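You operate a simulated robot arm through the tools that you are given. There is no shell and no other tool.

You run a simulated two-armed robot. Do the job below in one go: nothing can be reset, and whatever is moved stays where it is left.

JOB
Change the cracked grey pad in the holder for the green one.
Fine: loosen the wing nut, drop the old pad in the WORN tray, push the new one home, then tighten the nut.

Only the result counts: the job must be done as asked and must still hold three seconds after the hand-in. Knocking over, shifting, dropping, spilling or breaking anything else fails it.

ROBOT AND FRAMES
Two 7-joint arms with two-finger parallel grippers on one trunk that stands fixed in place. Base frame: the origin is at the foot of the trunk, x ahead of it, y to its left, z up; the work surface is at about z = 860. Readings come in mm, rad, newtons and seconds.
The left shoulder is at [50, 209, 1171], the right one opposite. With the tool pointing down near the work surface each hand reaches from about 280 to 920 mm from the base axis, measured 20 degrees to its own side. Payload 4.4 kg a hand.
Tool frame (each hand has its own): the origin (TCP) lies between the finger pads and is the grasp point; the fingertips stand 23 mm ahead of it; z points along the fingers, y is the line along which they close. Largest opening 94 mm; finger width 38, thickness 10; the body of the gripper, 54 by 96 mm, starts 39 mm behind the TCP.
Orientation is told as [roll, pitch, yaw] about the base's x, y, z axes, in that order, counted from this pose: with the fingers straight down and closing along the base's y, the tool's x points along the base's -x, its y along +y and its z along -z.

CONTROLS
- The arms move only by the tool move_arm. It takes "left_moves", "right_moves" or both (then of equal length, played together; a hand with none holds still); each is a list of rows, each a list of 7 numbers: the shift along the tool's x, y, z in units of 20 mm (1.0 is 20 mm), then the turn, a rotation vector about the tool's x, y, z in units of 5 degrees (1.0 is 5 degrees), then the opening, from 0 (shut) to 1 (fully open). In form: [[tx, ty, tz, rx, ry, rz, hand], ...]. A call has 1 to 20 rows; each row shifts and turns the commanded pose from where the row before left it, along the tool's axes as they then stand. A call with a number of a shift or a turn outside -1 to 1 is refused whole. Each row takes 0.2 s and may step no farther than 50 mm and 0.15 rad from the row before; otherwise, or with a gripper value out of range, the whole call is refused. A pose out of reach is approached as far as the arm can. The call stops where the force on the tool passes 40 N (or 10 N more than at its start, if that is more) or the arm is blocked; 0.2 s more then pass. The fingers move at their own pace (about 108 mm/s each) and stop on an object; they squeeze with about 23 N. The grip force told is the motor's: it shows also when the fingers shut on nothing. Time passes only in rows, and 0.2 s behind the last, so rows that do not move let the fingers close. It gives the time, the measured TCP pose, the force on the tool (base axes), the opening and the grip force at its end, in the units of the frame above (readings bear some noise), with the torque about the TCP (base axes, N m) and any sound that the robot's microphone picked up.
- Cameras (640 x 400 px; columns grow to the right, rows downward): "scene" is now at [159.5, -6.9, 1359.7]; the picture's right is [-0.07, -1.00, 0.00], its down [-0.41, 0.03, -0.91] and it looks along [0.91, -0.06, -0.41] (base axes); focal length 337 px, centre (320, 200). "left" rides on the left gripper at [86, -16, -74] in its tool frame; the picture's right is [0.18, 0.98, 0.00], its down [-0.58, 0.11, -0.81] and it looks along [-0.79, 0.15, 0.59] (tool axes); focal length 243 px, centre (320, 200). "right" rides on the right gripper at [86, 16, -75] in its tool frame; the picture's right is [-0.18, 0.98, 0.00], its down [-0.58, -0.11, -0.81] and it looks along [-0.79, -0.15, 0.59] (tool axes); focal length 243 px, centre (320, 200). There is no depth. A picture from a camera that has moved, and an enlarged one, comes with that camera's place and axes in the base frame and with its lens.
- capture(camera): a new picture of that camera. The clock stands still meanwhile.
- slide_trunk(by): slides the trunk up (or, below 0, down) by that many mm; the arms and the scene camera ride with it, the base frame stays. It gives what a move gives, with no picture.
- aim_head(pan, tilt): turns the head with the scene camera to pan (to the left, within 1.396 rad either way) and tilt (down, from -0.506 to 1.204), counted from straight ahead of the robot. It gives what a move gives.
- zoom(camera, box): a new picture of the part [left, top, right, bottom] of that camera's present view, enlarged. The clock stands still meanwhile.
- hand_in(): hands the job in; it is judged then, once.

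Places have to be worked out from the pictures, the camera data and where the tool is seen. Open the grippers and draw the arms clear of the work before you hand the job in, unless the task says otherwise.

The tools are called after ">>>" by a JSON object that holds its "name" and its "arguments". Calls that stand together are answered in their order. move_arm: Moves the arms, as the interface text tells. Its arguments: {"type":"object","properties":{"left_moves":{"type":"array"},"right_moves":{"type":"array"}},"required":[]} The other tools are called the same way: slide_trunk (by) slides the trunk up or down; aim_head (pan, tilt) turns the head that bears the scene camera; capture (camera) takes a picture; zoom (camera, box) takes an enlarged picture of a part of a camera's view; hand_in () hands the job in.

At the start:

```text
t: 0.0
left_eef_pos: [532.3, 103.9, 1206.1]
left_tool_rot: [-0.001, 0.0, 0.001]
left_force: [-0.1, 0.2, -0.9]
left_ft_torque: [0.01, 0.0, 0.01]
left_gripper_width: 94.0
left_finger_force: 0.0
right_eef_pos: [582.4, -403.1, 1141.9]
right_tool_rot: [-0.001, -0.001, -0.001]
right_force: [0.1, -0.1, -0.2]
right_ft_torque: [0.02, 0.02, 0.02]
right_gripper_width: 94.1
right_finger_force: 0.1
trunk travel left (down, up): [-250.0, 313.0]
head pan, tilt: [-0.066, 0.422]
```

scene: 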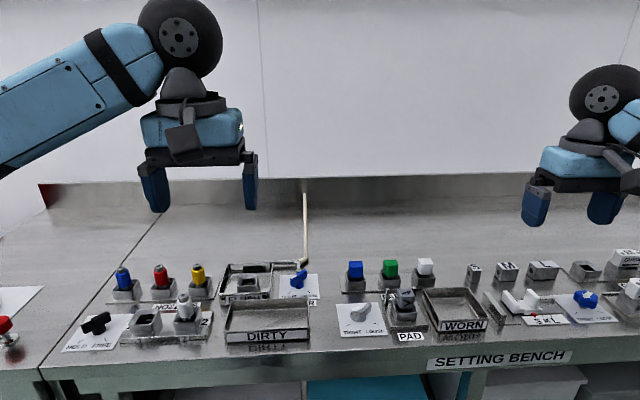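
right: 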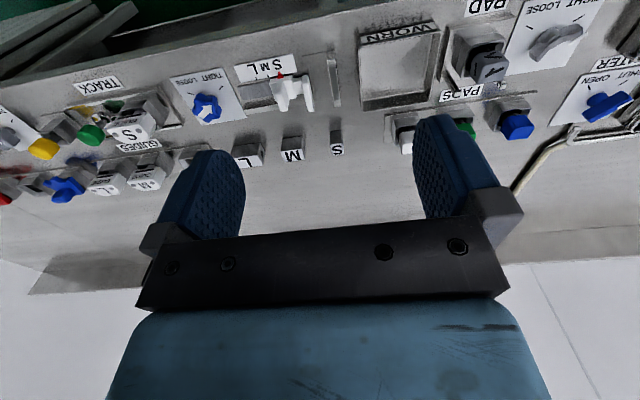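
left: 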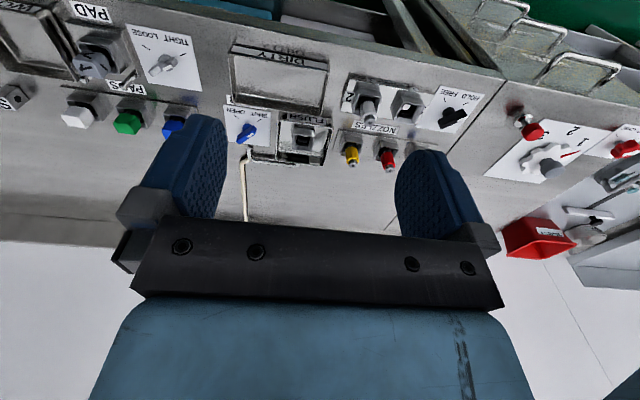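

I start by looking closely at the pad holder, its wing nut and the spare pads.

>>> {"name": "zoom", "arguments": {"camera": "scene", "box": [320, 240, 500, 352]}}

>>> {"name": "zoom", "arguments": {"camera": "right", "box": [340, 0, 640, 188]}}

>>> {"name": "zoom", "arguments": {"camera": "left", "box": [0, 0, 240, 150]}}

```text
3.56 times, centred on (410, 296) of scene
camera zoom: at [159.5, -6.9, 1359.7], right [-0.07, -1.0, 0.0], down [-0.41, 0.03, -0.91], along [0.91, -0.06, -0.41], focal length 1198 px, centre (0, -141)
```

zoom: 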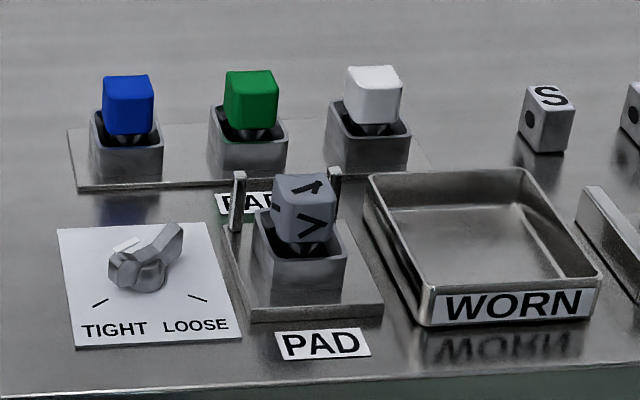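

```text
2.13 times, centred on (490, 94) of right
camera zoom: at [496.1, -387.6, 1215.7], right [0.18, 0.98, 0.0], down [0.58, -0.11, 0.81], along [0.79, -0.15, -0.59], focal length 516 px, centre (-42, 426)
```

zoom: 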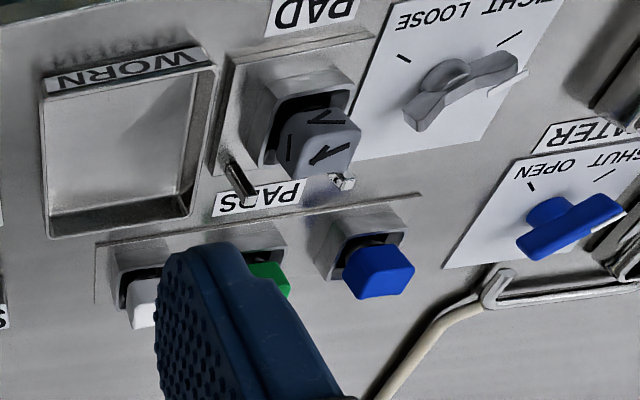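

```text
2.67 times, centred on (120, 75) of left
camera zoom: at [445.4, 88.2, 1280.2], right [-0.18, 0.98, 0.0], down [0.58, 0.11, 0.81], along [0.79, 0.15, -0.59], focal length 647 px, centre (853, 533)
```

zoom: 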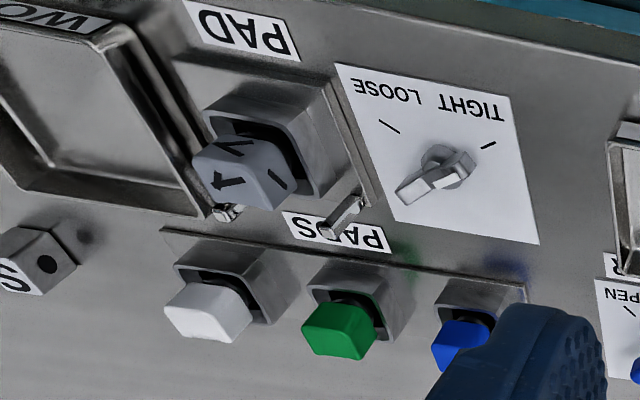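

The holder (grey pad) seems to be near [667, -205], the wing nut near [664, -120] (left of it, turned to TIGHT), and the green pad near [765, -201]. I bring the right hand over for a closer look.

>>> {"name": "move_arm", "arguments": {"right_moves": [[0.1, 0.923, 0.418, 0, 0, 0, 1], [0.1, 0.923, 0.418, 0, 0, 0, 1], [0.1, 0.923, 0.418, 0, 0, 0, 1], [0.1, 0.923, 0.418, 0, 0, 0, 1], [0.1, 0.923, 0.418, 0, 0, 0, 1], [0.1, 0.923, 0.418, 0, 0, 0, 1], [0.1, 0.923, 0.418, 0, 0, 0, 1], [0.1, 0.923, 0.418, 0, 0, 0, 1], [0.1, 0.923, 0.418, 0, 0, 0, 1], [0.1, 0.923, 0.418, 0, 0, 0, 1], [0.1, 0.923, 0.418, 0, 0, 0, 1]]}}

>>> {"name": "capture", "arguments": {"camera": "right"}}

>>> {"name": "aim_head", "arguments": {"pan": -0.25, "tilt": 0.75}}

>>> {"name": "capture", "arguments": {"camera": "scene"}}

```text
t: 2.4
left_eef_pos: [531.3, 104.9, 1206.5]
left_tool_rot: [-0.003, 0.0, 0.001]
left_force: [0.5, -0.5, 0.0]
left_ft_torque: [0.0, 0.0, 0.01]
left_gripper_width: 93.8
left_finger_force: 0.1
right_eef_pos: [559.0, -197.1, 1049.0]
right_tool_rot: [0.0, 0.001, 0.0]
right_force: [0.3, 0.2, -0.1]
right_ft_torque: [-0.02, 0.04, 0.01]
right_gripper_width: 94.0
right_finger_force: 0.1
trunk travel left (down, up): [-250.0, 313.0]
head pan, tilt: [-0.066, 0.422]
```

```text
taken
camera right: at [473.5, -182.1, 1122.8], right [0.18, 0.98, 0.0], down [0.58, -0.11, 0.81], along [0.79, -0.15, -0.59], focal length 243 px, centre (320, 200)
```

right: 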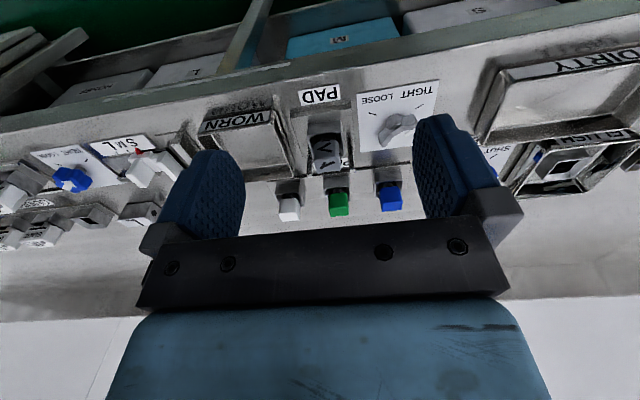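

```text
t: 3.2
left_eef_pos: [531.9, 103.3, 1205.7]
left_tool_rot: [0.0, 0.0, 0.0]
left_force: [0.4, 1.2, -0.9]
left_ft_torque: [-0.04, 0.01, 0.0]
left_gripper_width: 94.4
left_finger_force: 0.1
right_eef_pos: [558.5, -197.9, 1048.5]
right_tool_rot: [0.001, 0.001, 0.0]
right_force: [0.4, -0.1, 0.0]
right_ft_torque: [0.0, 0.02, 0.01]
right_gripper_width: 93.9
right_finger_force: 0.0
trunk travel left (down, up): [-250.0, 313.0]
head pan, tilt: [-0.25, 0.75]
```

```text
taken
camera scene: at [147.8, -21.0, 1330.8], right [-0.25, -0.97, 0.0], down [-0.66, 0.17, -0.73], along [0.71, -0.18, -0.68], focal length 337 px, centre (320, 200)
```

scene: 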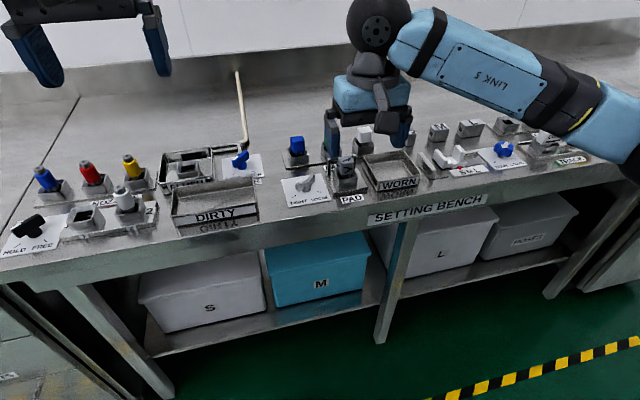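

The view works. I enlarge the holder region in the right camera.

>>> {"name": "zoom", "arguments": {"camera": "right", "box": [250, 75, 450, 225]}}

>>> {"name": "zoom", "arguments": {"camera": "scene", "box": [270, 120, 430, 220]}}

```text
2.67 times, centred on (350, 150) of right
camera zoom: at [473.5, -182.8, 1123.1], right [0.18, 0.98, 0.0], down [0.58, -0.11, 0.81], along [0.79, -0.15, -0.59], focal length 647 px, centre (240, 333)
```

zoom: 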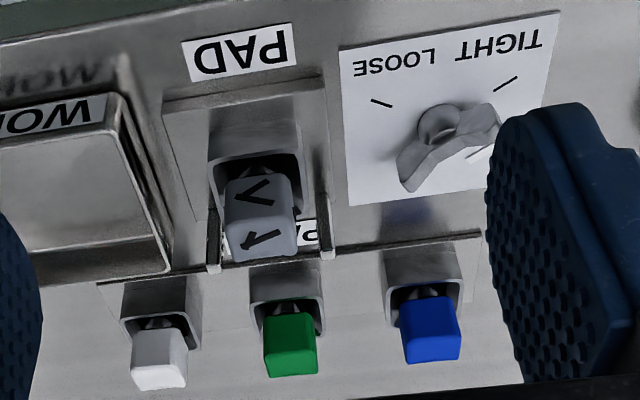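

```text
4.00 times, centred on (350, 170) of scene
camera zoom: at [147.8, -21.0, 1330.8], right [-0.25, -0.97, 0.0], down [-0.66, 0.17, -0.73], along [0.71, -0.18, -0.68], focal length 1347 px, centre (200, 320)
```

zoom: 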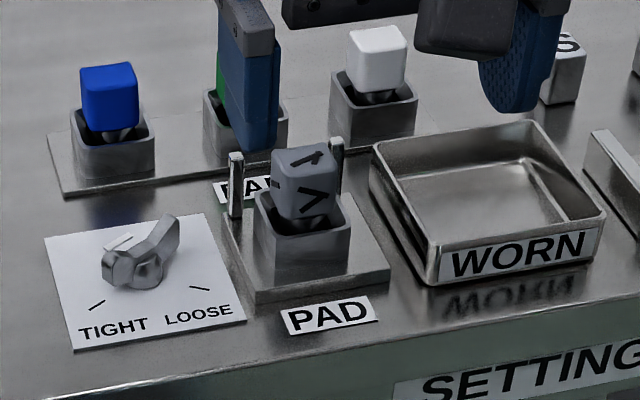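

Working it out: card centre about [677, -125], the nut is turned with its left wing to TIGHT (wings along about [-0.5, 0.87]), old pad top about [679, -212, 916], two guard posts behind it at x≈709. I move the right hand closer to the nut to see it better.

>>> {"name": "move_arm", "arguments": {"right_moves": [[-0.8, 0.73, 0.58, 0, 0, 0, 1], [-0.8, 0.73, 0.58, 0, 0, 0, 1], [-0.8, 0.73, 0.58, 0, 0, 0, 1], [-0.8, 0.73, 0.58, 0, 0, 0, 1], [-0.8, 0.73, 0.58, 0, 0, 0, 1]]}}

>>> {"name": "capture", "arguments": {"camera": "right"}}

>>> {"name": "zoom", "arguments": {"camera": "scene", "box": [270, 120, 430, 220]}}

```text
t: 4.4
left_eef_pos: [533.5, 103.6, 1205.7]
left_tool_rot: [0.002, 0.0, 0.0]
left_force: [-0.5, 0.1, 1.0]
left_ft_torque: [0.0, 0.01, -0.01]
left_gripper_width: 94.0
left_finger_force: 0.1
right_eef_pos: [640.3, -126.0, 991.9]
right_tool_rot: [0.001, -0.002, -0.002]
right_force: [0.1, -0.5, -0.4]
right_ft_torque: [0.0, 0.03, -0.02]
right_gripper_width: 94.0
right_finger_force: 0.0
trunk travel left (down, up): [-250.0, 313.0]
head pan, tilt: [-0.25, 0.75]
```

```text
taken
camera right: at [554.7, -110.2, 1065.7], right [0.19, 0.98, 0.0], down [0.58, -0.11, 0.81], along [0.79, -0.15, -0.59], focal length 243 px, centre (320, 200)
```

right: 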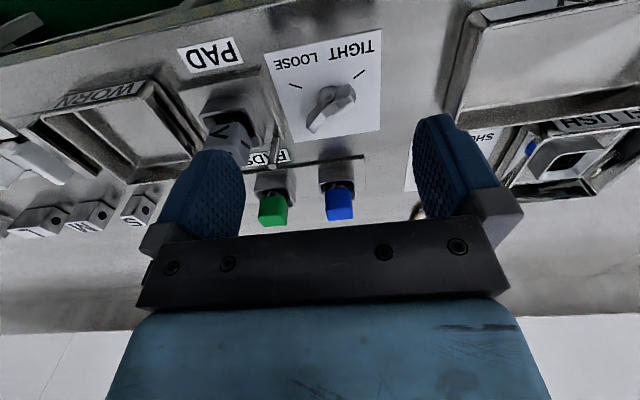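

```text
4.00 times, centred on (350, 170) of scene
camera zoom: at [148.2, -20.7, 1330.7], right [-0.25, -0.97, 0.0], down [-0.66, 0.17, -0.73], along [0.71, -0.18, -0.68], focal length 1347 px, centre (200, 320)
```

zoom: 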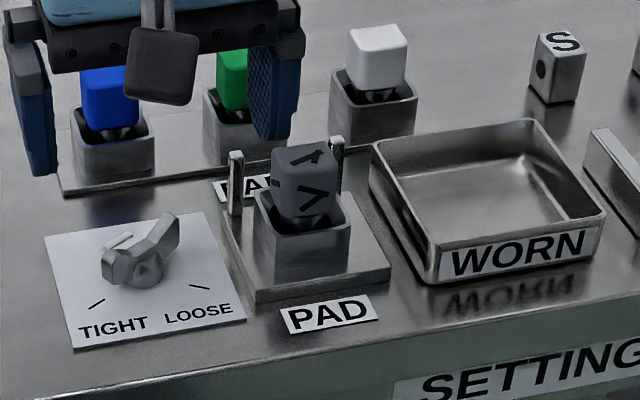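

>>> {"name": "zoom", "arguments": {"camera": "right", "box": [250, 20, 410, 150]}}

>>> {"name": "zoom", "arguments": {"camera": "scene", "box": [275, 160, 339, 210]}}

```text
3.08 times, centred on (330, 85) of right
camera zoom: at [554.7, -110.2, 1065.7], right [0.19, 0.98, 0.0], down [0.58, -0.11, 0.81], along [0.79, -0.15, -0.59], focal length 746 px, centre (289, 554)
```

zoom: 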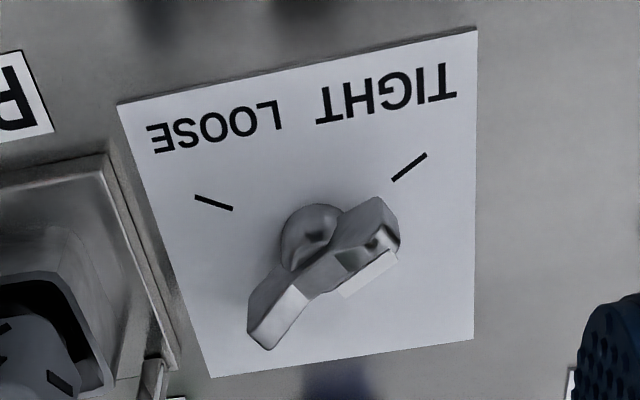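

```text
8.00 times, centred on (307, 185) of scene
camera zoom: at [148.2, -20.7, 1330.7], right [-0.25, -0.97, 0.0], down [-0.66, 0.17, -0.73], along [0.71, -0.18, -0.68], focal length 2694 px, centre (424, 320)
```

zoom: 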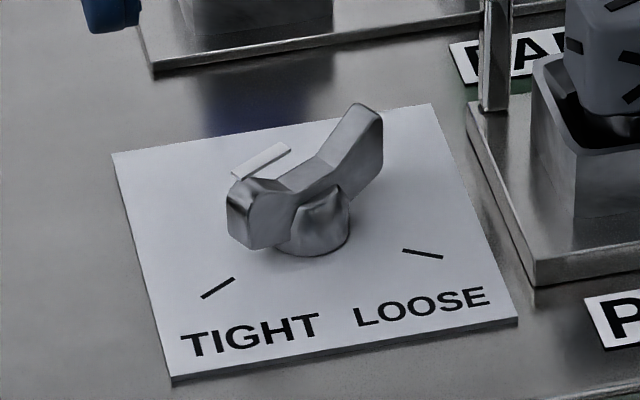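

The nut axis is about [676.5, -125], wing tips at z≈893, wings along 120° (pointing to TIGHT). I centre over it at height and turn the hand by -60° so that the fingers will close across the wings.

>>> {"name": "move_arm", "arguments": {"right_moves": [[-0.9, 0, 0, 0, 0, 0, 1], [-0.92, 0, 0, 0, 0, 0, 1], [0, 0, 0, 0, 0, 1, 1], [0, 0, 0, 0, 0, 1, 1], [0, 0, 0, 0, 0, 1, 1], [0, 0, 0, 0, 0, 1, 1], [0, 0, 0, 0, 0, 1, 1], [0, 0, 0, 0, 0, 1, 1], [0, 0, 0, 0, 0, 1, 1], [0, 0, 0, 0, 0, 1, 1], [0, 0, 0, 0, 0, 1, 1], [0, 0, 0, 0, 0, 1, 1], [0, 0, 0, 0, 0, 1, 1], [0, 0, 0, 0, 0, 1, 1], [0, 0, 0, 0, 0, 0, 1]]}}

>>> {"name": "capture", "arguments": {"camera": "right"}}

>>> {"name": "capture", "arguments": {"camera": "scene"}}

```text
t: 7.6
left_eef_pos: [532.5, 103.9, 1206.0]
left_tool_rot: [0.001, -0.001, 0.001]
left_force: [-0.5, 0.4, -0.2]
left_ft_torque: [-0.01, -0.02, -0.01]
left_gripper_width: 94.1
left_finger_force: 0.1
right_eef_pos: [676.6, -126.4, 991.9]
right_tool_rot: [0.0, -0.001, -1.049]
right_force: [-0.4, 0.4, 0.3]
right_ft_torque: [0.0, -0.01, -0.01]
right_gripper_width: 93.8
right_finger_force: 0.1
trunk travel left (down, up): [-250.0, 313.0]
head pan, tilt: [-0.25, 0.75]
```

```text
taken
camera right: at [648.4, -44.0, 1065.4], right [0.94, 0.33, 0.0], down [0.2, -0.56, 0.81], along [0.27, -0.76, -0.59], focal length 243 px, centre (320, 200)
```

right: 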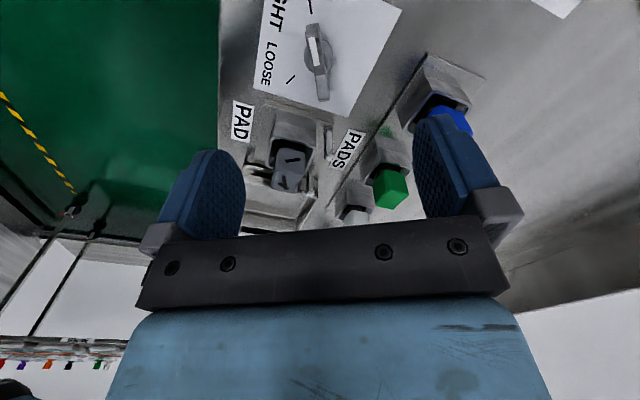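

```text
taken
camera scene: at [147.7, -21.1, 1330.8], right [-0.25, -0.97, 0.0], down [-0.66, 0.17, -0.73], along [0.71, -0.18, -0.68], focal length 337 px, centre (320, 200)
```

scene: 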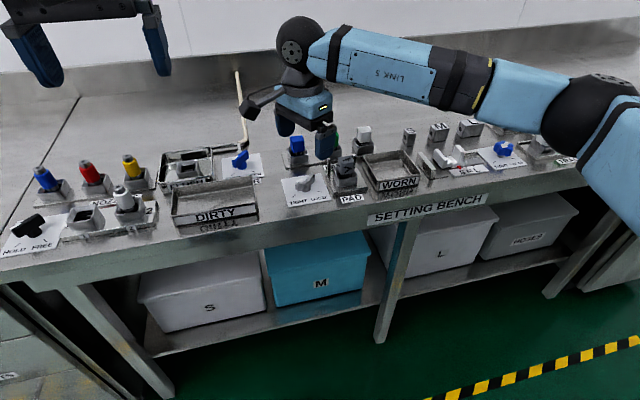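

The nut sits centred between the fingers and lines up with the tool x axis. I go down to TCP z≈900 with the fingers part-open and close across the wings.

>>> {"name": "move_arm", "arguments": {"right_moves": [[0, 0, 0.92, 0, 0, 0, 0.7], [0, 0, 0.92, 0, 0, 0, 0.6], [0, 0, 0.92, 0, 0, 0, 0.6], [0, 0, 0.92, 0, 0, 0, 0.6], [0, 0, 0.9, 0, 0, 0, 0.6], [0, 0, 0, 0, 0, 0, 0.6]]}}

>>> {"name": "capture", "arguments": {"camera": "right"}}

>>> {"name": "zoom", "arguments": {"camera": "scene", "box": [260, 130, 388, 210]}}

```text
t: 9.0
left_eef_pos: [532.4, 103.9, 1206.0]
left_tool_rot: [-0.002, 0.001, 0.001]
left_force: [0.2, 0.5, 0.6]
left_ft_torque: [0.0, 0.03, 0.01]
left_gripper_width: 94.0
left_finger_force: 0.0
right_eef_pos: [676.3, -128.2, 898.5]
right_tool_rot: [-0.001, -0.001, -1.047]
right_force: [-0.8, 0.3, 1.0]
right_ft_torque: [0.0, -0.01, 0.06]
right_gripper_width: 56.3
right_finger_force: 0.0
trunk travel left (down, up): [-250.0, 313.0]
head pan, tilt: [-0.25, 0.75]
```

```text
taken
camera right: at [648.5, -45.2, 973.6], right [0.94, 0.33, 0.0], down [0.2, -0.56, 0.81], along [0.27, -0.76, -0.59], focal length 243 px, centre (320, 200)
```

right: 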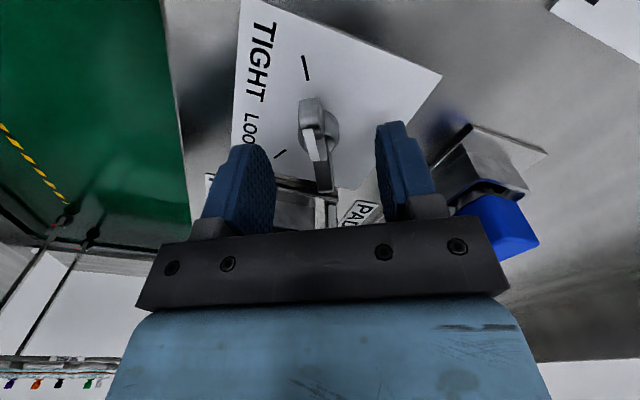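

```text
5.00 times, centred on (324, 170) of scene
camera zoom: at [147.5, -21.0, 1330.8], right [-0.25, -0.97, 0.0], down [-0.66, 0.17, -0.73], along [0.71, -0.18, -0.68], focal length 1684 px, centre (300, 350)
```

zoom: 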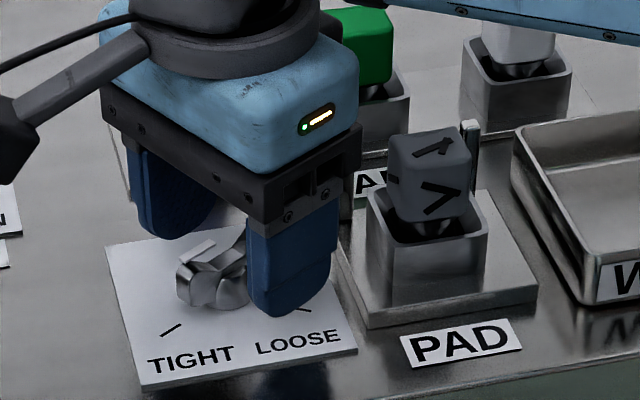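

The wings are between the finger pads. I nudge about 2 mm to the estimated axis and close gently to see if the grip settles on the wings.

>>> {"name": "move_arm", "arguments": {"right_moves": [[0.1, 0.05, 0, 0, 0, 0, 0.6], [0, 0, 0, 0, 0, 0, 0.3], [0, 0, 0, 0, 0, 0, 0.15], [0, 0, 0, 0, 0, 0, 0], [0, 0, 0, 0, 0, 0, 0], [0, 0, 0, 0, 0, 0, 0]]}}

>>> {"name": "capture", "arguments": {"camera": "right"}}

```text
t: 10.4
left_eef_pos: [531.6, 103.1, 1206.4]
left_tool_rot: [0.001, 0.0, -0.001]
left_force: [-0.4, 2.2, 0.1]
left_ft_torque: [0.01, -0.03, -0.01]
left_gripper_width: 94.3
left_finger_force: 0.0
right_eef_pos: [675.6, -125.4, 899.8]
right_tool_rot: [-0.002, -0.001, -1.048]
right_force: [-13.1, -4.7, -3.0]
right_ft_torque: [-0.23, 0.23, 0.02]
right_gripper_width: 16.5
right_finger_force: 45.7
trunk travel left (down, up): [-250.0, 313.0]
head pan, tilt: [-0.25, 0.75]
```

```text
taken
camera right: at [647.5, -43.1, 973.8], right [0.94, 0.33, 0.0], down [0.2, -0.56, 0.81], along [0.27, -0.76, -0.59], focal length 243 px, centre (320, 200)
```

right: 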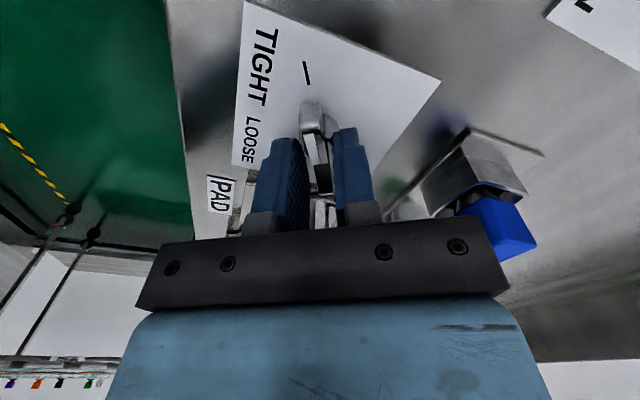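

The fingers stopped at 16.5 mm with a sideways force of ~14 N, probably on the round hub below the wings. I open, go up 8 mm, shift ~1.5 mm toward -tool y and close again on the wings only.

>>> {"name": "move_arm", "arguments": {"right_moves": [[0, 0, 0, 0, 0, 0, 0.4], [0, -0.08, -0.4, 0, 0, 0, 0.4], [0, 0, 0, 0, 0, 0, 0.4], [0, 0, 0, 0, 0, 0, 0.1], [0, 0, 0, 0, 0, 0, 0], [0, 0, 0, 0, 0, 0, 0], [0, 0, 0, 0, 0, 0, 0]]}}

>>> {"name": "zoom", "arguments": {"camera": "right", "box": [220, 60, 420, 240]}}

>>> {"name": "zoom", "arguments": {"camera": "scene", "box": [270, 150, 350, 210]}}

```text
t: 12.0
left_eef_pos: [533.3, 103.6, 1204.9]
left_tool_rot: [-0.001, 0.001, 0.001]
left_force: [0.3, 0.5, 0.6]
left_ft_torque: [0.0, -0.01, 0.01]
left_gripper_width: 93.9
left_finger_force: 0.0
right_eef_pos: [675.7, -125.1, 907.5]
right_tool_rot: [0.001, 0.0, -1.048]
right_force: [9.4, 3.7, 1.5]
right_ft_torque: [0.55, 0.04, 0.03]
right_gripper_width: 8.9
right_finger_force: 44.7
trunk travel left (down, up): [-250.0, 313.0]
head pan, tilt: [-0.25, 0.75]
```

```text
2.22 times, centred on (320, 150) of right
camera zoom: at [647.1, -42.7, 981.3], right [0.94, 0.33, 0.0], down [0.2, -0.56, 0.81], along [0.27, -0.76, -0.59], focal length 539 px, centre (320, 311)
```

zoom: 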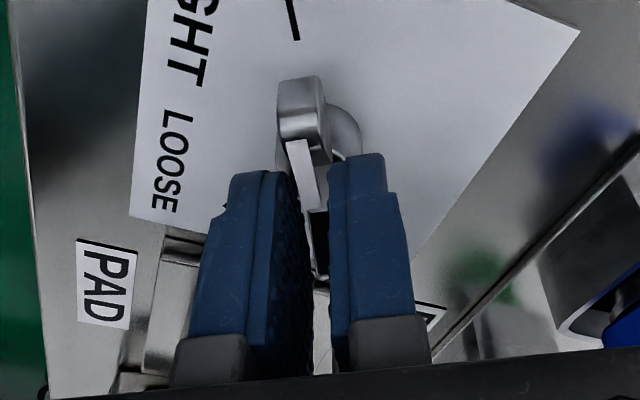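

```text
6.67 times, centred on (310, 180) of scene
camera zoom: at [148.5, -20.7, 1330.7], right [-0.25, -0.97, 0.0], down [-0.66, 0.17, -0.73], along [0.71, -0.18, -0.68], focal length 2245 px, centre (387, 333)
```

zoom: 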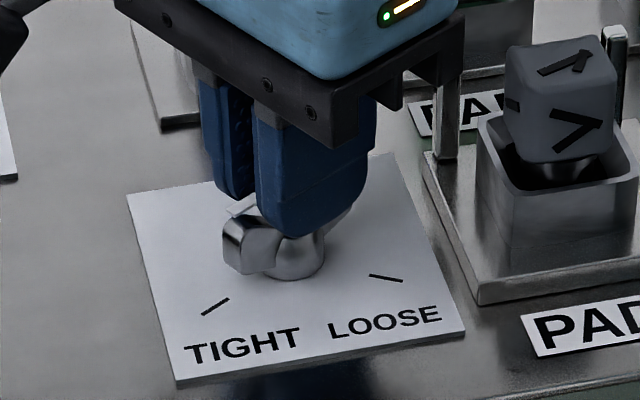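

Grip is now 8.9 mm on the wings. I take out the last sideways offset and turn the nut counter-clockwise (toward LOOSE) by 30° to check it follows.

>>> {"name": "move_arm", "arguments": {"right_moves": [[0, 0.03, 0, 0, 0, 0, 0], [0, 0, 0, 0, 0, -1, 0], [0, 0, 0, 0, 0, -1, 0], [0, 0, 0, 0, 0, -1, 0], [0, 0, 0, 0, 0, -1, 0], [0, 0, 0, 0, 0, -1, 0], [0, 0, 0, 0, 0, -1, 0]]}}

>>> {"name": "zoom", "arguments": {"camera": "scene", "box": [270, 150, 350, 210]}}

```text
t: 13.6
left_eef_pos: [532.1, 104.0, 1205.4]
left_tool_rot: [-0.001, 0.0, 0.001]
left_force: [0.3, -0.3, -0.3]
left_ft_torque: [0.0, 0.0, 0.0]
left_gripper_width: 93.9
left_finger_force: 0.0
right_eef_pos: [676.1, -124.6, 907.6]
right_tool_rot: [-0.002, -0.001, -0.523]
right_force: [1.0, 6.5, -3.1]
right_ft_torque: [-0.02, -0.36, 0.0]
right_gripper_width: 8.8
right_finger_force: 45.0
trunk travel left (down, up): [-250.0, 313.0]
head pan, tilt: [-0.25, 0.75]
```

```text
6.67 times, centred on (310, 180) of scene
camera zoom: at [148.0, -20.5, 1330.7], right [-0.25, -0.97, 0.0], down [-0.66, 0.17, -0.73], along [0.71, -0.18, -0.68], focal length 2245 px, centre (387, 333)
```

zoom: 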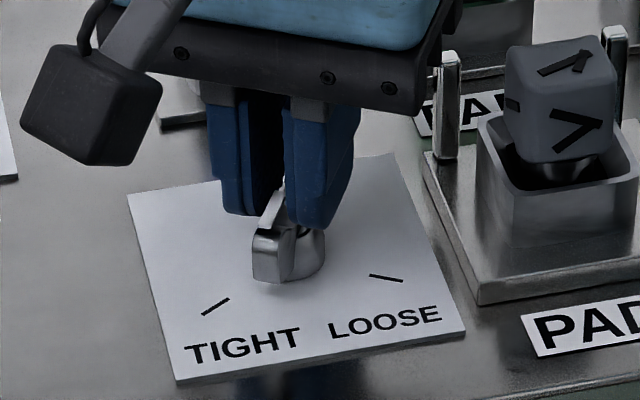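

The nut follows the hand. I turn the remaining 90° to the LOOSE mark.

>>> {"name": "move_arm", "arguments": {"right_moves": [[0, 0, 0, 0, 0, -1, 0], [0, 0, 0, 0, 0, -1, 0], [0, 0, 0, 0, 0, -1, 0], [0, 0, 0, 0, 0, -1, 0], [0, 0, 0, 0, 0, -1, 0], [0, 0, 0, 0, 0, -1, 0], [0, 0, 0, 0, 0, -1, 0], [0, 0, 0, 0, 0, -1, 0], [0, 0, 0, 0, 0, -1, 0], [0, 0, 0, 0, 0, -1, 0], [0, 0, 0, 0, 0, -1, 0], [0, 0, 0, 0, 0, -1, 0], [0, 0, 0, 0, 0, -1, 0], [0, 0, 0, 0, 0, -1, 0], [0, 0, 0, 0, 0, -1, 0], [0, 0, 0, 0, 0, -1, 0], [0, 0, 0, 0, 0, -1, 0], [0, 0, 0, 0, 0, -1, 0], [0, 0, 0, 0, 0, 0, 0]]}}

>>> {"name": "zoom", "arguments": {"camera": "scene", "box": [270, 130, 366, 210]}}

>>> {"name": "capture", "arguments": {"camera": "right"}}

```text
t: 17.6
left_eef_pos: [533.5, 105.0, 1205.3]
left_tool_rot: [-0.002, 0.002, 0.0]
left_force: [-0.1, 0.1, -0.8]
left_ft_torque: [0.02, -0.01, 0.01]
left_gripper_width: 94.1
left_finger_force: 0.0
right_eef_pos: [677.0, -122.1, 906.0]
right_tool_rot: [0.0, 0.002, 0.829]
right_force: [13.3, 25.6, 2.8]
right_ft_torque: [0.72, -0.45, -0.01]
right_gripper_width: 9.0
right_finger_force: 44.7
right hand out of reach, approached as far as the arm can: row 17, 18
trunk travel left (down, up): [-250.0, 313.0]
head pan, tilt: [-0.25, 0.75]
```

```text
5.00 times, centred on (318, 170) of scene
camera zoom: at [148.7, -18.5, 1330.7], right [-0.25, -0.97, 0.0], down [-0.66, 0.17, -0.73], along [0.71, -0.18, -0.68], focal length 1684 px, centre (330, 350)
```

zoom: 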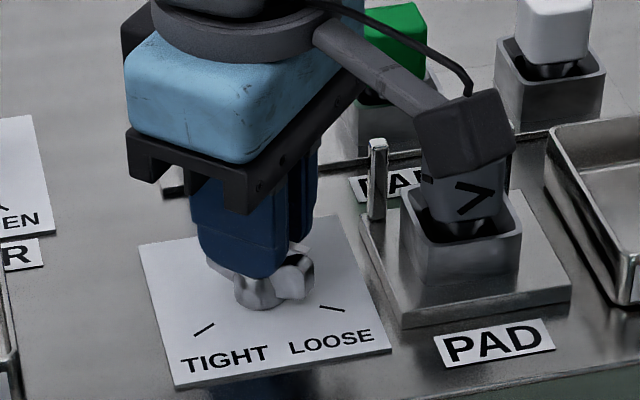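

```text
taken
camera right: at [606.2, -176.1, 981.4], right [-0.6, 0.8, 0.0], down [0.47, 0.36, 0.81], along [0.64, 0.48, -0.59], focal length 243 px, centre (320, 200)
```

right: 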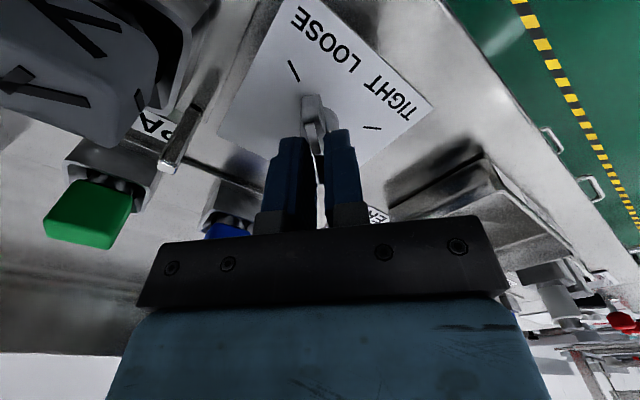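

The hand hit its wrist limit at 47.5° — the nut has turned about 107° of 120°. I let go, raise the hand and look at how the nut stands.

>>> {"name": "move_arm", "arguments": {"right_moves": [[0, 0, 0, 0, 0, 0, 0.2], [0, 0, 0, 0, 0, 0, 0.4], [0, 0, -0.5, 0, 0, 0, 0.4], [0, 0, -1, 0, 0, 0, 0.4], [0, 0, -1, 0, 0, 0, 0.4], [0, 0, -1, 0, 0, 0, 0.4], [0, 0, -1, 0, 0, 0, 0.4]]}}

>>> {"name": "zoom", "arguments": {"camera": "scene", "box": [275, 160, 339, 210]}}

>>> {"name": "capture", "arguments": {"camera": "right"}}

```text
t: 19.2
left_eef_pos: [532.8, 103.7, 1206.3]
left_tool_rot: [0.0, -0.001, 0.002]
left_force: [-0.5, 0.5, -0.1]
left_ft_torque: [0.0, 0.01, 0.01]
left_gripper_width: 93.9
left_finger_force: 0.2
right_eef_pos: [676.8, -125.5, 997.8]
right_tool_rot: [-0.002, -0.001, 0.831]
right_force: [0.0, 0.8, 0.6]
right_ft_torque: [-0.01, 0.01, 0.0]
right_gripper_width: 37.5
right_finger_force: 0.1
trunk travel left (down, up): [-250.0, 313.0]
head pan, tilt: [-0.25, 0.75]
```

```text
8.00 times, centred on (307, 185) of scene
camera zoom: at [147.4, -21.1, 1330.8], right [-0.25, -0.97, 0.0], down [-0.66, 0.17, -0.73], along [0.71, -0.18, -0.68], focal length 2694 px, centre (424, 320)
```

zoom: 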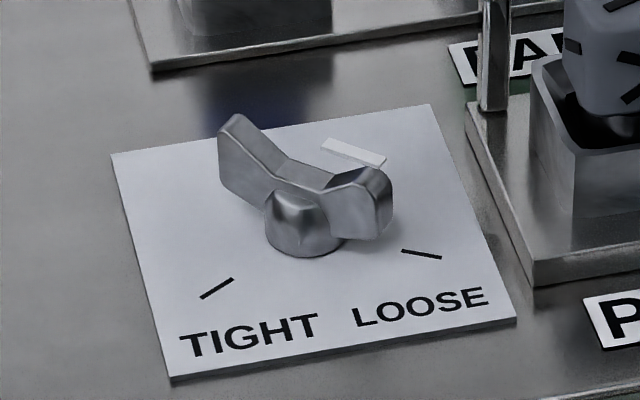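

```text
taken
camera right: at [606.6, -179.9, 1071.9], right [-0.6, 0.8, 0.0], down [0.47, 0.36, 0.81], along [0.65, 0.48, -0.59], focal length 243 px, centre (320, 200)
```

right: 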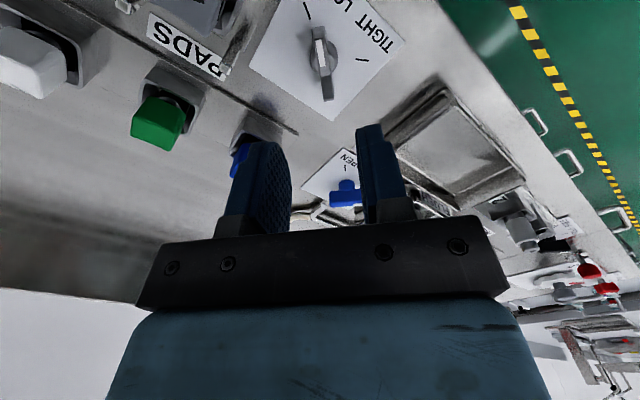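

The pointer strip looks close to the LOOSE mark. I enlarge the wrist view to measure it.

>>> {"name": "zoom", "arguments": {"camera": "right", "box": [240, 0, 410, 130]}}

```text
3.08 times, centred on (325, 65) of right
camera zoom: at [606.6, -179.9, 1071.9], right [-0.6, 0.8, 0.0], down [0.47, 0.36, 0.81], along [0.65, 0.48, -0.59], focal length 746 px, centre (305, 615)
```

zoom: 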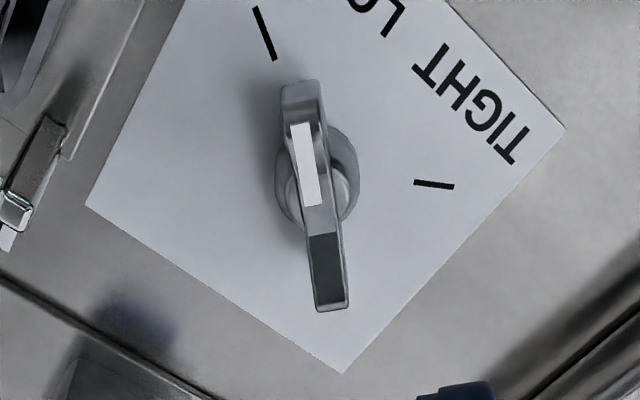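

The pointer stands at ~227°, while the LOOSE mark is at 240°. The jaws are symmetric, so I try regripping from the opposite orientation (yaw -132°): I rotate the raised hand back in two steps.

>>> {"name": "move_arm", "arguments": {"right_moves": [[0, 0, 0, 0, 0, 1, 0.4], [0, 0, 0, 0, 0, 1, 0.4], [0, 0, 0, 0, 0, 1, 0.4], [0, 0, 0, 0, 0, 1, 0.4], [0, 0, 0, 0, 0, 1, 0.4], [0, 0, 0, 0, 0, 1, 0.4], [0, 0, 0, 0, 0, 1, 0.4], [0, 0, 0, 0, 0, 1, 0.4], [0, 0, 0, 0, 0, 1, 0.4], [0, 0, 0, 0, 0, 1, 0.4], [0, 0, 0, 0, 0, 1, 0.4], [0, 0, 0, 0, 0, 1, 0.4], [0, 0, 0, 0, 0, 1, 0.4], [0, 0, 0, 0, 0, 1, 0.4], [0, 0, 0, 0, 0, 1, 0.4], [0, 0, 0, 0, 0, 1, 0.4], [0, 0, 0, 0, 0, 1, 0.4], [0, 0, 0, 0, 0, 1, 0.4], [0, 0, 0, 0, 0, 1, 0.4], [0, 0, 0, 0, 0, 1, 0.4]]}}

>>> {"name": "move_arm", "arguments": {"right_moves": [[0, 0, 0, 0, 0, 1, 0.4], [0, 0, 0, 0, 0, 1, 0.4], [0, 0, 0, 0, 0, 1, 0.4], [0, 0, 0, 0, 0, 1, 0.4], [0, 0, 0, 0, 0, 1, 0.4], [0, 0, 0, 0, 0, 1, 0.4], [0, 0, 0, 0, 0, 1, 0.4], [0, 0, 0, 0, 0, 1, 0.4], [0, 0, 0, 0, 0, 1, 0.4], [0, 0, 0, 0, 0, 1, 0.4], [0, 0, 0, 0, 0, 1, 0.4], [0, 0, 0, 0, 0, 1, 0.4], [0, 0, 0, 0, 0, 1, 0.4], [0, 0, 0, 0, 0, 1, 0.4], [0, 0, 0, 0, 0, 1, 0.4], [0, 0, 0, 0, 0, 1, 0.4]]}}

```text
t: 23.4
left_eef_pos: [533.2, 103.6, 1204.3]
left_tool_rot: [0.0, 0.001, 0.001]
left_force: [0.2, -0.2, -0.1]
left_ft_torque: [0.0, 0.01, -0.01]
left_gripper_width: 94.1
left_finger_force: 0.0
right_eef_pos: [675.0, -123.7, 998.7]
right_tool_rot: [0.001, 0.001, -0.918]
right_force: [0.0, -1.0, 0.6]
right_ft_torque: [0.03, 0.01, -0.01]
right_gripper_width: 38.0
right_finger_force: 0.0
trunk travel left (down, up): [-250.0, 313.0]
head pan, tilt: [-0.25, 0.75]
```

```text
t: 26.8
left_eef_pos: [531.8, 104.7, 1205.0]
left_tool_rot: [0.0, -0.002, 0.0]
left_force: [0.2, -0.4, 0.3]
left_ft_torque: [0.02, 0.01, -0.01]
left_gripper_width: 94.0
left_finger_force: 0.0
right_eef_pos: [675.1, -124.1, 997.4]
right_tool_rot: [-0.001, 0.0, -2.315]
right_force: [0.9, 1.1, 0.0]
right_ft_torque: [0.0, -0.02, 0.0]
right_gripper_width: 37.5
right_finger_force: 0.0
trunk travel left (down, up): [-250.0, 313.0]
head pan, tilt: [-0.25, 0.75]
```

The opposite orientation is in reach (-132.6°). I go down to TCP z≈907 and close on the wings.

>>> {"name": "move_arm", "arguments": {"right_moves": [[0, 0, 0.9, 0, 0, 0, 0.4], [0, 0, 0.9, 0, 0, 0, 0.4], [0, 0, 0.9, 0, 0, 0, 0.4], [0, 0, 0.9, 0, 0, 0, 0.4], [0, 0, 0.9, 0, 0, 0, 0.4], [0, 0, 0, 0, 0, 0, 0.4], [0, 0, 0, 0, 0, 0, 0.2], [0, 0, 0, 0, 0, 0, 0], [0, 0, 0, 0, 0, 0, 0], [0, 0, 0, 0, 0, 0, 0]]}}

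>>> {"name": "capture", "arguments": {"camera": "right"}}

```text
t: 29.0
left_eef_pos: [532.3, 104.2, 1206.6]
left_tool_rot: [0.0, 0.002, 0.001]
left_force: [-0.2, 0.4, -0.4]
left_ft_torque: [-0.04, 0.0, 0.02]
left_gripper_width: 93.9
left_finger_force: 0.0
right_eef_pos: [673.9, -123.4, 908.8]
right_tool_rot: [0.0, 0.0, -2.313]
right_force: [-9.4, 6.3, -3.2]
right_ft_torque: [0.43, -0.15, -0.01]
right_gripper_width: 8.9
right_finger_force: 45.2
trunk travel left (down, up): [-250.0, 313.0]
head pan, tilt: [-0.25, 0.75]
```

```text
taken
camera right: at [745.7, -71.8, 982.8], right [0.6, -0.8, 0.0], down [-0.47, -0.36, 0.81], along [-0.64, -0.48, -0.59], focal length 243 px, centre (320, 200)
```

right: 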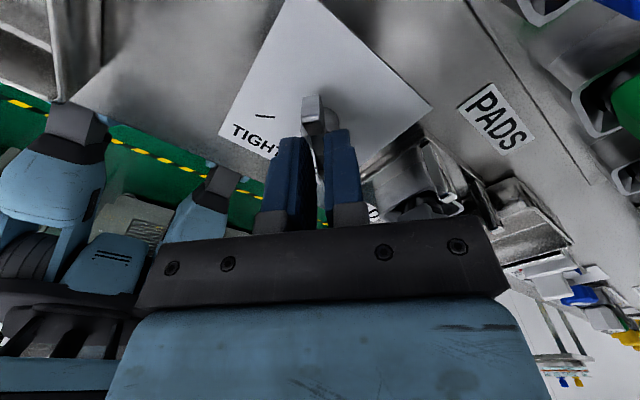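

Gripped again at 8.9 mm. I centre slightly and turn the last ~13° to the LOOSE mark.

>>> {"name": "move_arm", "arguments": {"right_moves": [[0, -0.035, 0, 0, 0, 0, 0], [0, 0, 0, 0, 0, -0.7, 0], [0, 0, 0, 0, 0, -0.7, 0], [0, 0, 0, 0, 0, -0.7, 0], [0, 0, 0, 0, 0, -0.5, 0], [0, 0, 0, 0, 0, 0, 0]]}}

```text
t: 30.4
left_eef_pos: [531.9, 104.0, 1206.1]
left_tool_rot: [-0.001, -0.002, 0.0]
left_force: [-0.4, 0.7, 0.7]
left_ft_torque: [-0.03, -0.03, 0.05]
left_gripper_width: 94.0
left_finger_force: 0.1
right_eef_pos: [674.7, -123.1, 909.4]
right_tool_rot: [0.002, -0.002, -2.087]
right_force: [-9.2, 4.6, 4.4]
right_ft_torque: [-0.68, 0.65, -0.44]
right_gripper_width: 8.7
right_finger_force: 45.2
trunk travel left (down, up): [-250.0, 313.0]
head pan, tilt: [-0.25, 0.75]
```

A resisting torque of -0.44 N m appeared: the nut is at its LOOSE stop. I release, rise, and turn the hand back toward yaw 0.

>>> {"name": "move_arm", "arguments": {"right_moves": [[0, 0, 0, 0, 0, 0, 0.2], [0, 0, 0, 0, 0, 0, 0.4], [0, 0, -0.5, 0, 0, 0, 0.4], [0, 0, -1, 0, 0, 0, 0.4], [0, 0, -1, 0, 0, 0, 0.4], [0, 0, -1, 0, 0, 0, 0.4], [0, 0, -1, 0, 0, 0, 0.4], [0, 0, -1, 0, 0, 0, 0.4]]}}

>>> {"name": "move_arm", "arguments": {"right_moves": [[0, 0, 0, 0, 0, -1, 0.5], [0, 0, 0, 0, 0, -1, 0.5], [0, 0, 0, 0, 0, -1, 0.5], [0, 0, 0, 0, 0, -1, 0.5], [0, 0, 0, 0, 0, -1, 0.5], [0, 0, 0, 0, 0, -1, 0.5], [0, 0, 0, 0, 0, -1, 0.5], [0, 0, 0, 0, 0, -1, 0.5], [0, 0, 0, 0, 0, -1, 0.5], [0, 0, 0, 0, 0, -1, 0.5], [0, 0, 0, 0, 0, -1, 0.5], [0, 0, 0, 0, 0, -1, 0.5], [0, 0, 0, 0, 0, -1, 0.5], [0, 0, 0, 0, 0, -1, 0.5], [0, 0, 0, 0, 0, -1, 0.6], [0, 0, 0, 0, 0, -1, 0.6], [0, 0, 0, 0, 0, -1, 0.7], [0, 0, 0, 0, 0, -1, 0.7], [0, 0, 0, 0, 0, -1, 0.7], [0, 0, 0, 0, 0, -1, 0.7]]}}

>>> {"name": "move_arm", "arguments": {"right_moves": [[0, 0, 0, 0, 0, -1, 0.7], [0, 0, 0, 0, 0, -1, 0.7], [0, 0, 0, 0, 0, -1, 0.7], [0, 0, 0, 0, 0, -0.9, 0.7], [1, -0.8, 0, 0, 0, 0, 0.7], [1, -0.8, 0, 0, 0, 0, 0.7], [0, -0.8, 0, 0, 0, 0, 0.7], [0, -0.8, 0, 0, 0, 0, 0.7], [0, -1, 0, 0, 0, 0, 0.7]]}}

>>> {"name": "zoom", "arguments": {"camera": "scene", "box": [270, 130, 382, 210]}}

>>> {"name": "capture", "arguments": {"camera": "right"}}

```text
t: 32.2
left_eef_pos: [532.0, 103.0, 1206.2]
left_tool_rot: [0.0, 0.0, 0.0]
left_force: [0.2, 0.1, -0.3]
left_ft_torque: [0.0, 0.02, -0.04]
left_gripper_width: 94.1
left_finger_force: 0.0
right_eef_pos: [674.1, -123.4, 1017.4]
right_tool_rot: [0.001, 0.002, -2.085]
right_force: [-0.5, 0.2, 0.0]
right_ft_torque: [0.02, 0.01, -0.01]
right_gripper_width: 37.7
right_finger_force: 0.0
trunk travel left (down, up): [-250.0, 313.0]
head pan, tilt: [-0.25, 0.75]
```

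```text
t: 36.4
left_eef_pos: [531.5, 103.5, 1205.9]
left_tool_rot: [-0.001, -0.001, 0.0]
left_force: [-0.9, 0.4, 0.5]
left_ft_torque: [0.0, -0.02, 0.01]
left_gripper_width: 94.1
left_finger_force: 0.0
right_eef_pos: [675.3, -123.5, 1017.9]
right_tool_rot: [-0.001, -0.001, -0.34]
right_force: [0.0, -0.2, 0.0]
right_ft_torque: [0.01, 0.0, -0.02]
right_gripper_width: 65.6
right_finger_force: 0.0
trunk travel left (down, up): [-250.0, 313.0]
head pan, tilt: [-0.25, 0.75]
```

```text
t: 38.4
left_eef_pos: [532.7, 102.8, 1206.0]
left_tool_rot: [0.001, 0.0, 0.0]
left_force: [-0.8, 0.2, -0.1]
left_ft_torque: [0.01, -0.04, -0.02]
left_gripper_width: 94.5
left_finger_force: 0.0
right_eef_pos: [636.0, -208.9, 1016.8]
right_tool_rot: [0.0, 0.001, -0.002]
right_force: [-0.8, -0.9, 0.0]
right_ft_torque: [0.0, 0.01, -0.02]
right_gripper_width: 66.0
right_finger_force: 0.1
trunk travel left (down, up): [-250.0, 313.0]
head pan, tilt: [-0.25, 0.75]
```

```text
5.00 times, centred on (326, 170) of scene
camera zoom: at [147.6, -21.7, 1330.8], right [-0.25, -0.97, 0.0], down [-0.66, 0.17, -0.73], along [0.71, -0.18, -0.68], focal length 1684 px, centre (290, 350)
```

zoom: 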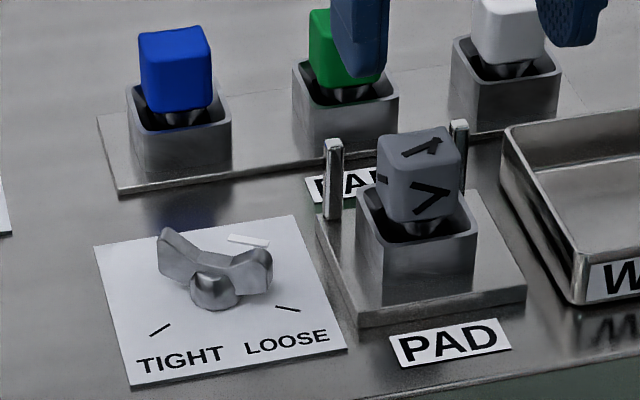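

```text
taken
camera right: at [549.5, -193.9, 1091.8], right [0.18, 0.98, 0.0], down [0.58, -0.11, 0.81], along [0.79, -0.15, -0.59], focal length 243 px, centre (320, 200)
```

right: 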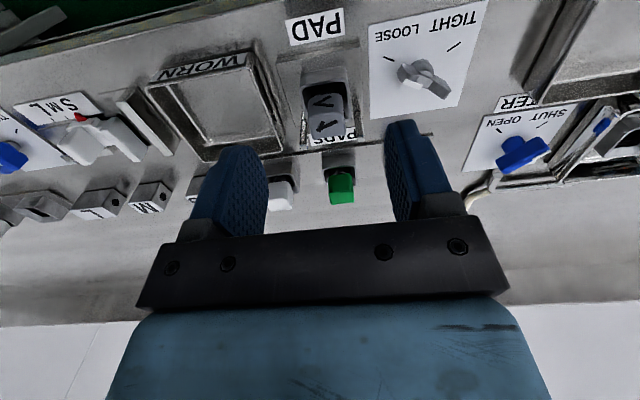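

Nut is at LOOSE. Now I enlarge the holder in both views to pin down the old pad's centre and heights.

>>> {"name": "zoom", "arguments": {"camera": "right", "box": [270, 50, 390, 150]}}

>>> {"name": "zoom", "arguments": {"camera": "scene", "box": [328, 148, 384, 204]}}

```text
4.00 times, centred on (330, 100) of right
camera zoom: at [549.5, -193.9, 1091.8], right [0.18, 0.98, 0.0], down [0.58, -0.11, 0.81], along [0.79, -0.15, -0.59], focal length 970 px, centre (280, 600)
```

zoom: 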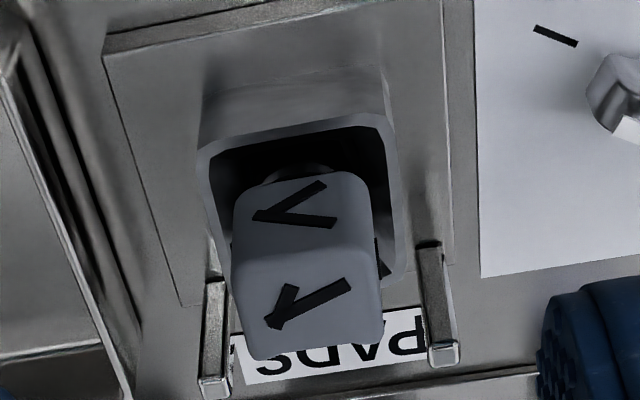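

```text
7.14 times, centred on (356, 176) of scene
camera zoom: at [147.6, -21.7, 1330.8], right [-0.25, -0.97, 0.0], down [-0.66, 0.17, -0.73], along [0.71, -0.18, -0.68], focal length 2406 px, centre (63, 371)
```

zoom: 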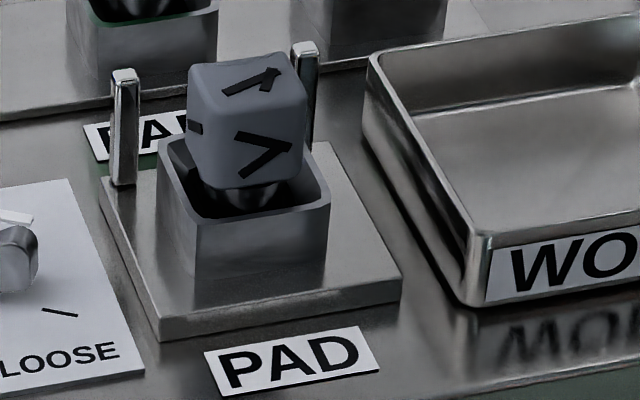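

Old pad: centre about [670, -210.5], top z≈928, 27 mm wide; holder rim at z≈893 (about 39 mm square around [673, -210.5]); posts at x≈700, up to z≈914. I move above it and go partway down first.

>>> {"name": "move_arm", "arguments": {"right_moves": [[-0.8, -0.04, 0, 0, 0, 0, 0.6], [-0.85, -0.04, 0, 0, 0, 0, 0.55], [0, 0, 0.8, 0, 0, 0, 0.55], [0, 0, 0.8, 0, 0, 0, 0.55], [0, 0, 0.8, 0, 0, 0, 0.55], [0, 0, 0.6, 0, 0, 0, 0.55], [0, 0, 0, 0, 0, 0, 0.55]]}}

>>> {"name": "capture", "arguments": {"camera": "right"}}

>>> {"name": "zoom", "arguments": {"camera": "scene", "box": [310, 120, 400, 204]}}

```text
t: 40.0
left_eef_pos: [533.6, 103.4, 1205.6]
left_tool_rot: [0.001, 0.0, -0.001]
left_force: [-0.4, -0.5, 0.0]
left_ft_torque: [0.01, 0.0, 0.02]
left_gripper_width: 94.2
left_finger_force: 0.1
right_eef_pos: [667.6, -208.0, 957.2]
right_tool_rot: [-0.001, 0.0, -0.002]
right_force: [0.2, 0.3, -0.4]
right_ft_torque: [0.01, 0.02, 0.0]
right_gripper_width: 51.9
right_finger_force: 0.1
trunk travel left (down, up): [-250.0, 313.0]
head pan, tilt: [-0.25, 0.75]
```

```text
taken
camera right: at [581.7, -194.8, 1032.0], right [0.18, 0.98, 0.0], down [0.58, -0.11, 0.81], along [0.79, -0.15, -0.59], focal length 243 px, centre (320, 200)
```

right: 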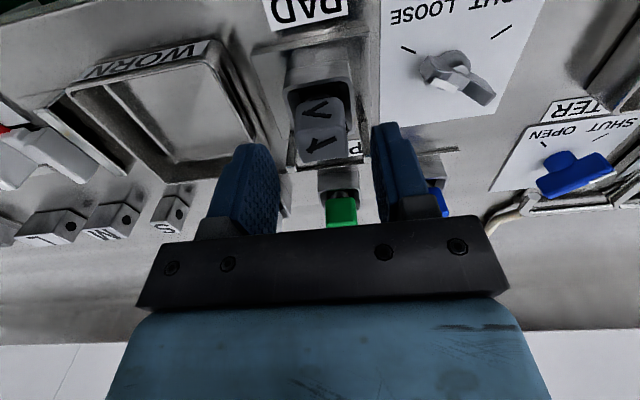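

```text
4.76 times, centred on (355, 162) of scene
camera zoom: at [147.6, -21.1, 1330.8], right [-0.25, -0.97, 0.0], down [-0.66, 0.17, -0.73], along [0.71, -0.18, -0.68], focal length 1604 px, centre (153, 381)
```

zoom: 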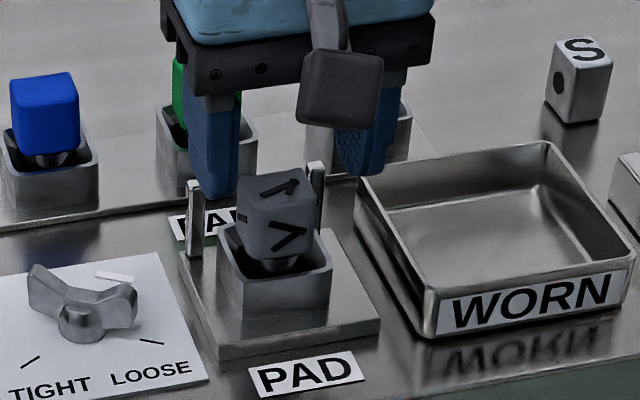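

The pad is centred between the fingers. I go down to TCP z≈921 (fingertips ~5 mm above the rim) and close.

>>> {"name": "move_arm", "arguments": {"right_moves": [[0, -0.03, 0.6, 0, 0, 0, 0.55], [0, -0.03, 0.6, 0, 0, 0, 0.55], [0, 0, 0.6, 0, 0, 0, 0.55], [0, 0, 0, 0, 0, 0, 0.55], [0, 0, 0, 0, 0, 0, 0.3], [0, 0, 0, 0, 0, 0, 0.15], [0, 0, 0, 0, 0, 0, 0], [0, 0, 0, 0, 0, 0, 0]]}}

>>> {"name": "capture", "arguments": {"camera": "right"}}

>>> {"name": "zoom", "arguments": {"camera": "scene", "box": [310, 120, 400, 204]}}

```text
t: 41.8
left_eef_pos: [533.3, 104.1, 1205.8]
left_tool_rot: [0.0, -0.003, 0.0]
left_force: [0.4, 0.0, -0.3]
left_ft_torque: [-0.04, 0.0, -0.02]
left_gripper_width: 94.3
left_finger_force: 0.1
right_eef_pos: [666.6, -211.2, 920.3]
right_tool_rot: [0.0, 0.0, -0.001]
right_force: [2.0, 2.2, 1.3]
right_ft_torque: [0.1, -0.07, -0.01]
right_gripper_width: 29.3
right_finger_force: 23.4
trunk travel left (down, up): [-250.0, 313.0]
head pan, tilt: [-0.25, 0.75]
```

```text
taken
camera right: at [581.2, -195.2, 996.0], right [0.18, 0.98, 0.0], down [0.58, -0.11, 0.81], along [0.79, -0.15, -0.59], focal length 243 px, centre (320, 200)
```

right: 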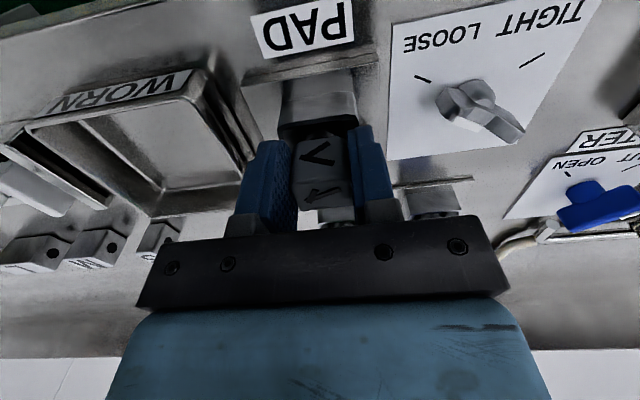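

```text
4.76 times, centred on (355, 162) of scene
camera zoom: at [147.7, -20.9, 1330.8], right [-0.25, -0.97, 0.0], down [-0.66, 0.17, -0.73], along [0.71, -0.18, -0.68], focal length 1604 px, centre (153, 381)
```

zoom: 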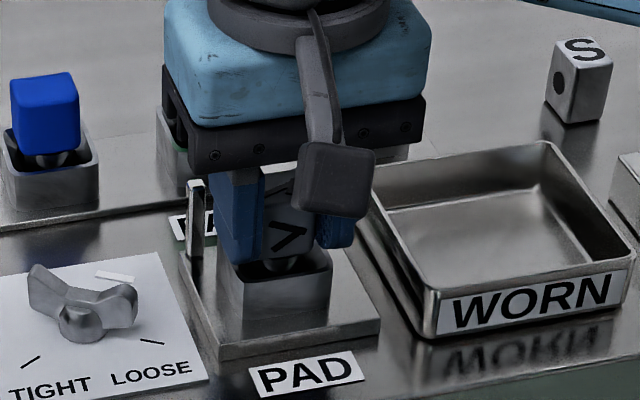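

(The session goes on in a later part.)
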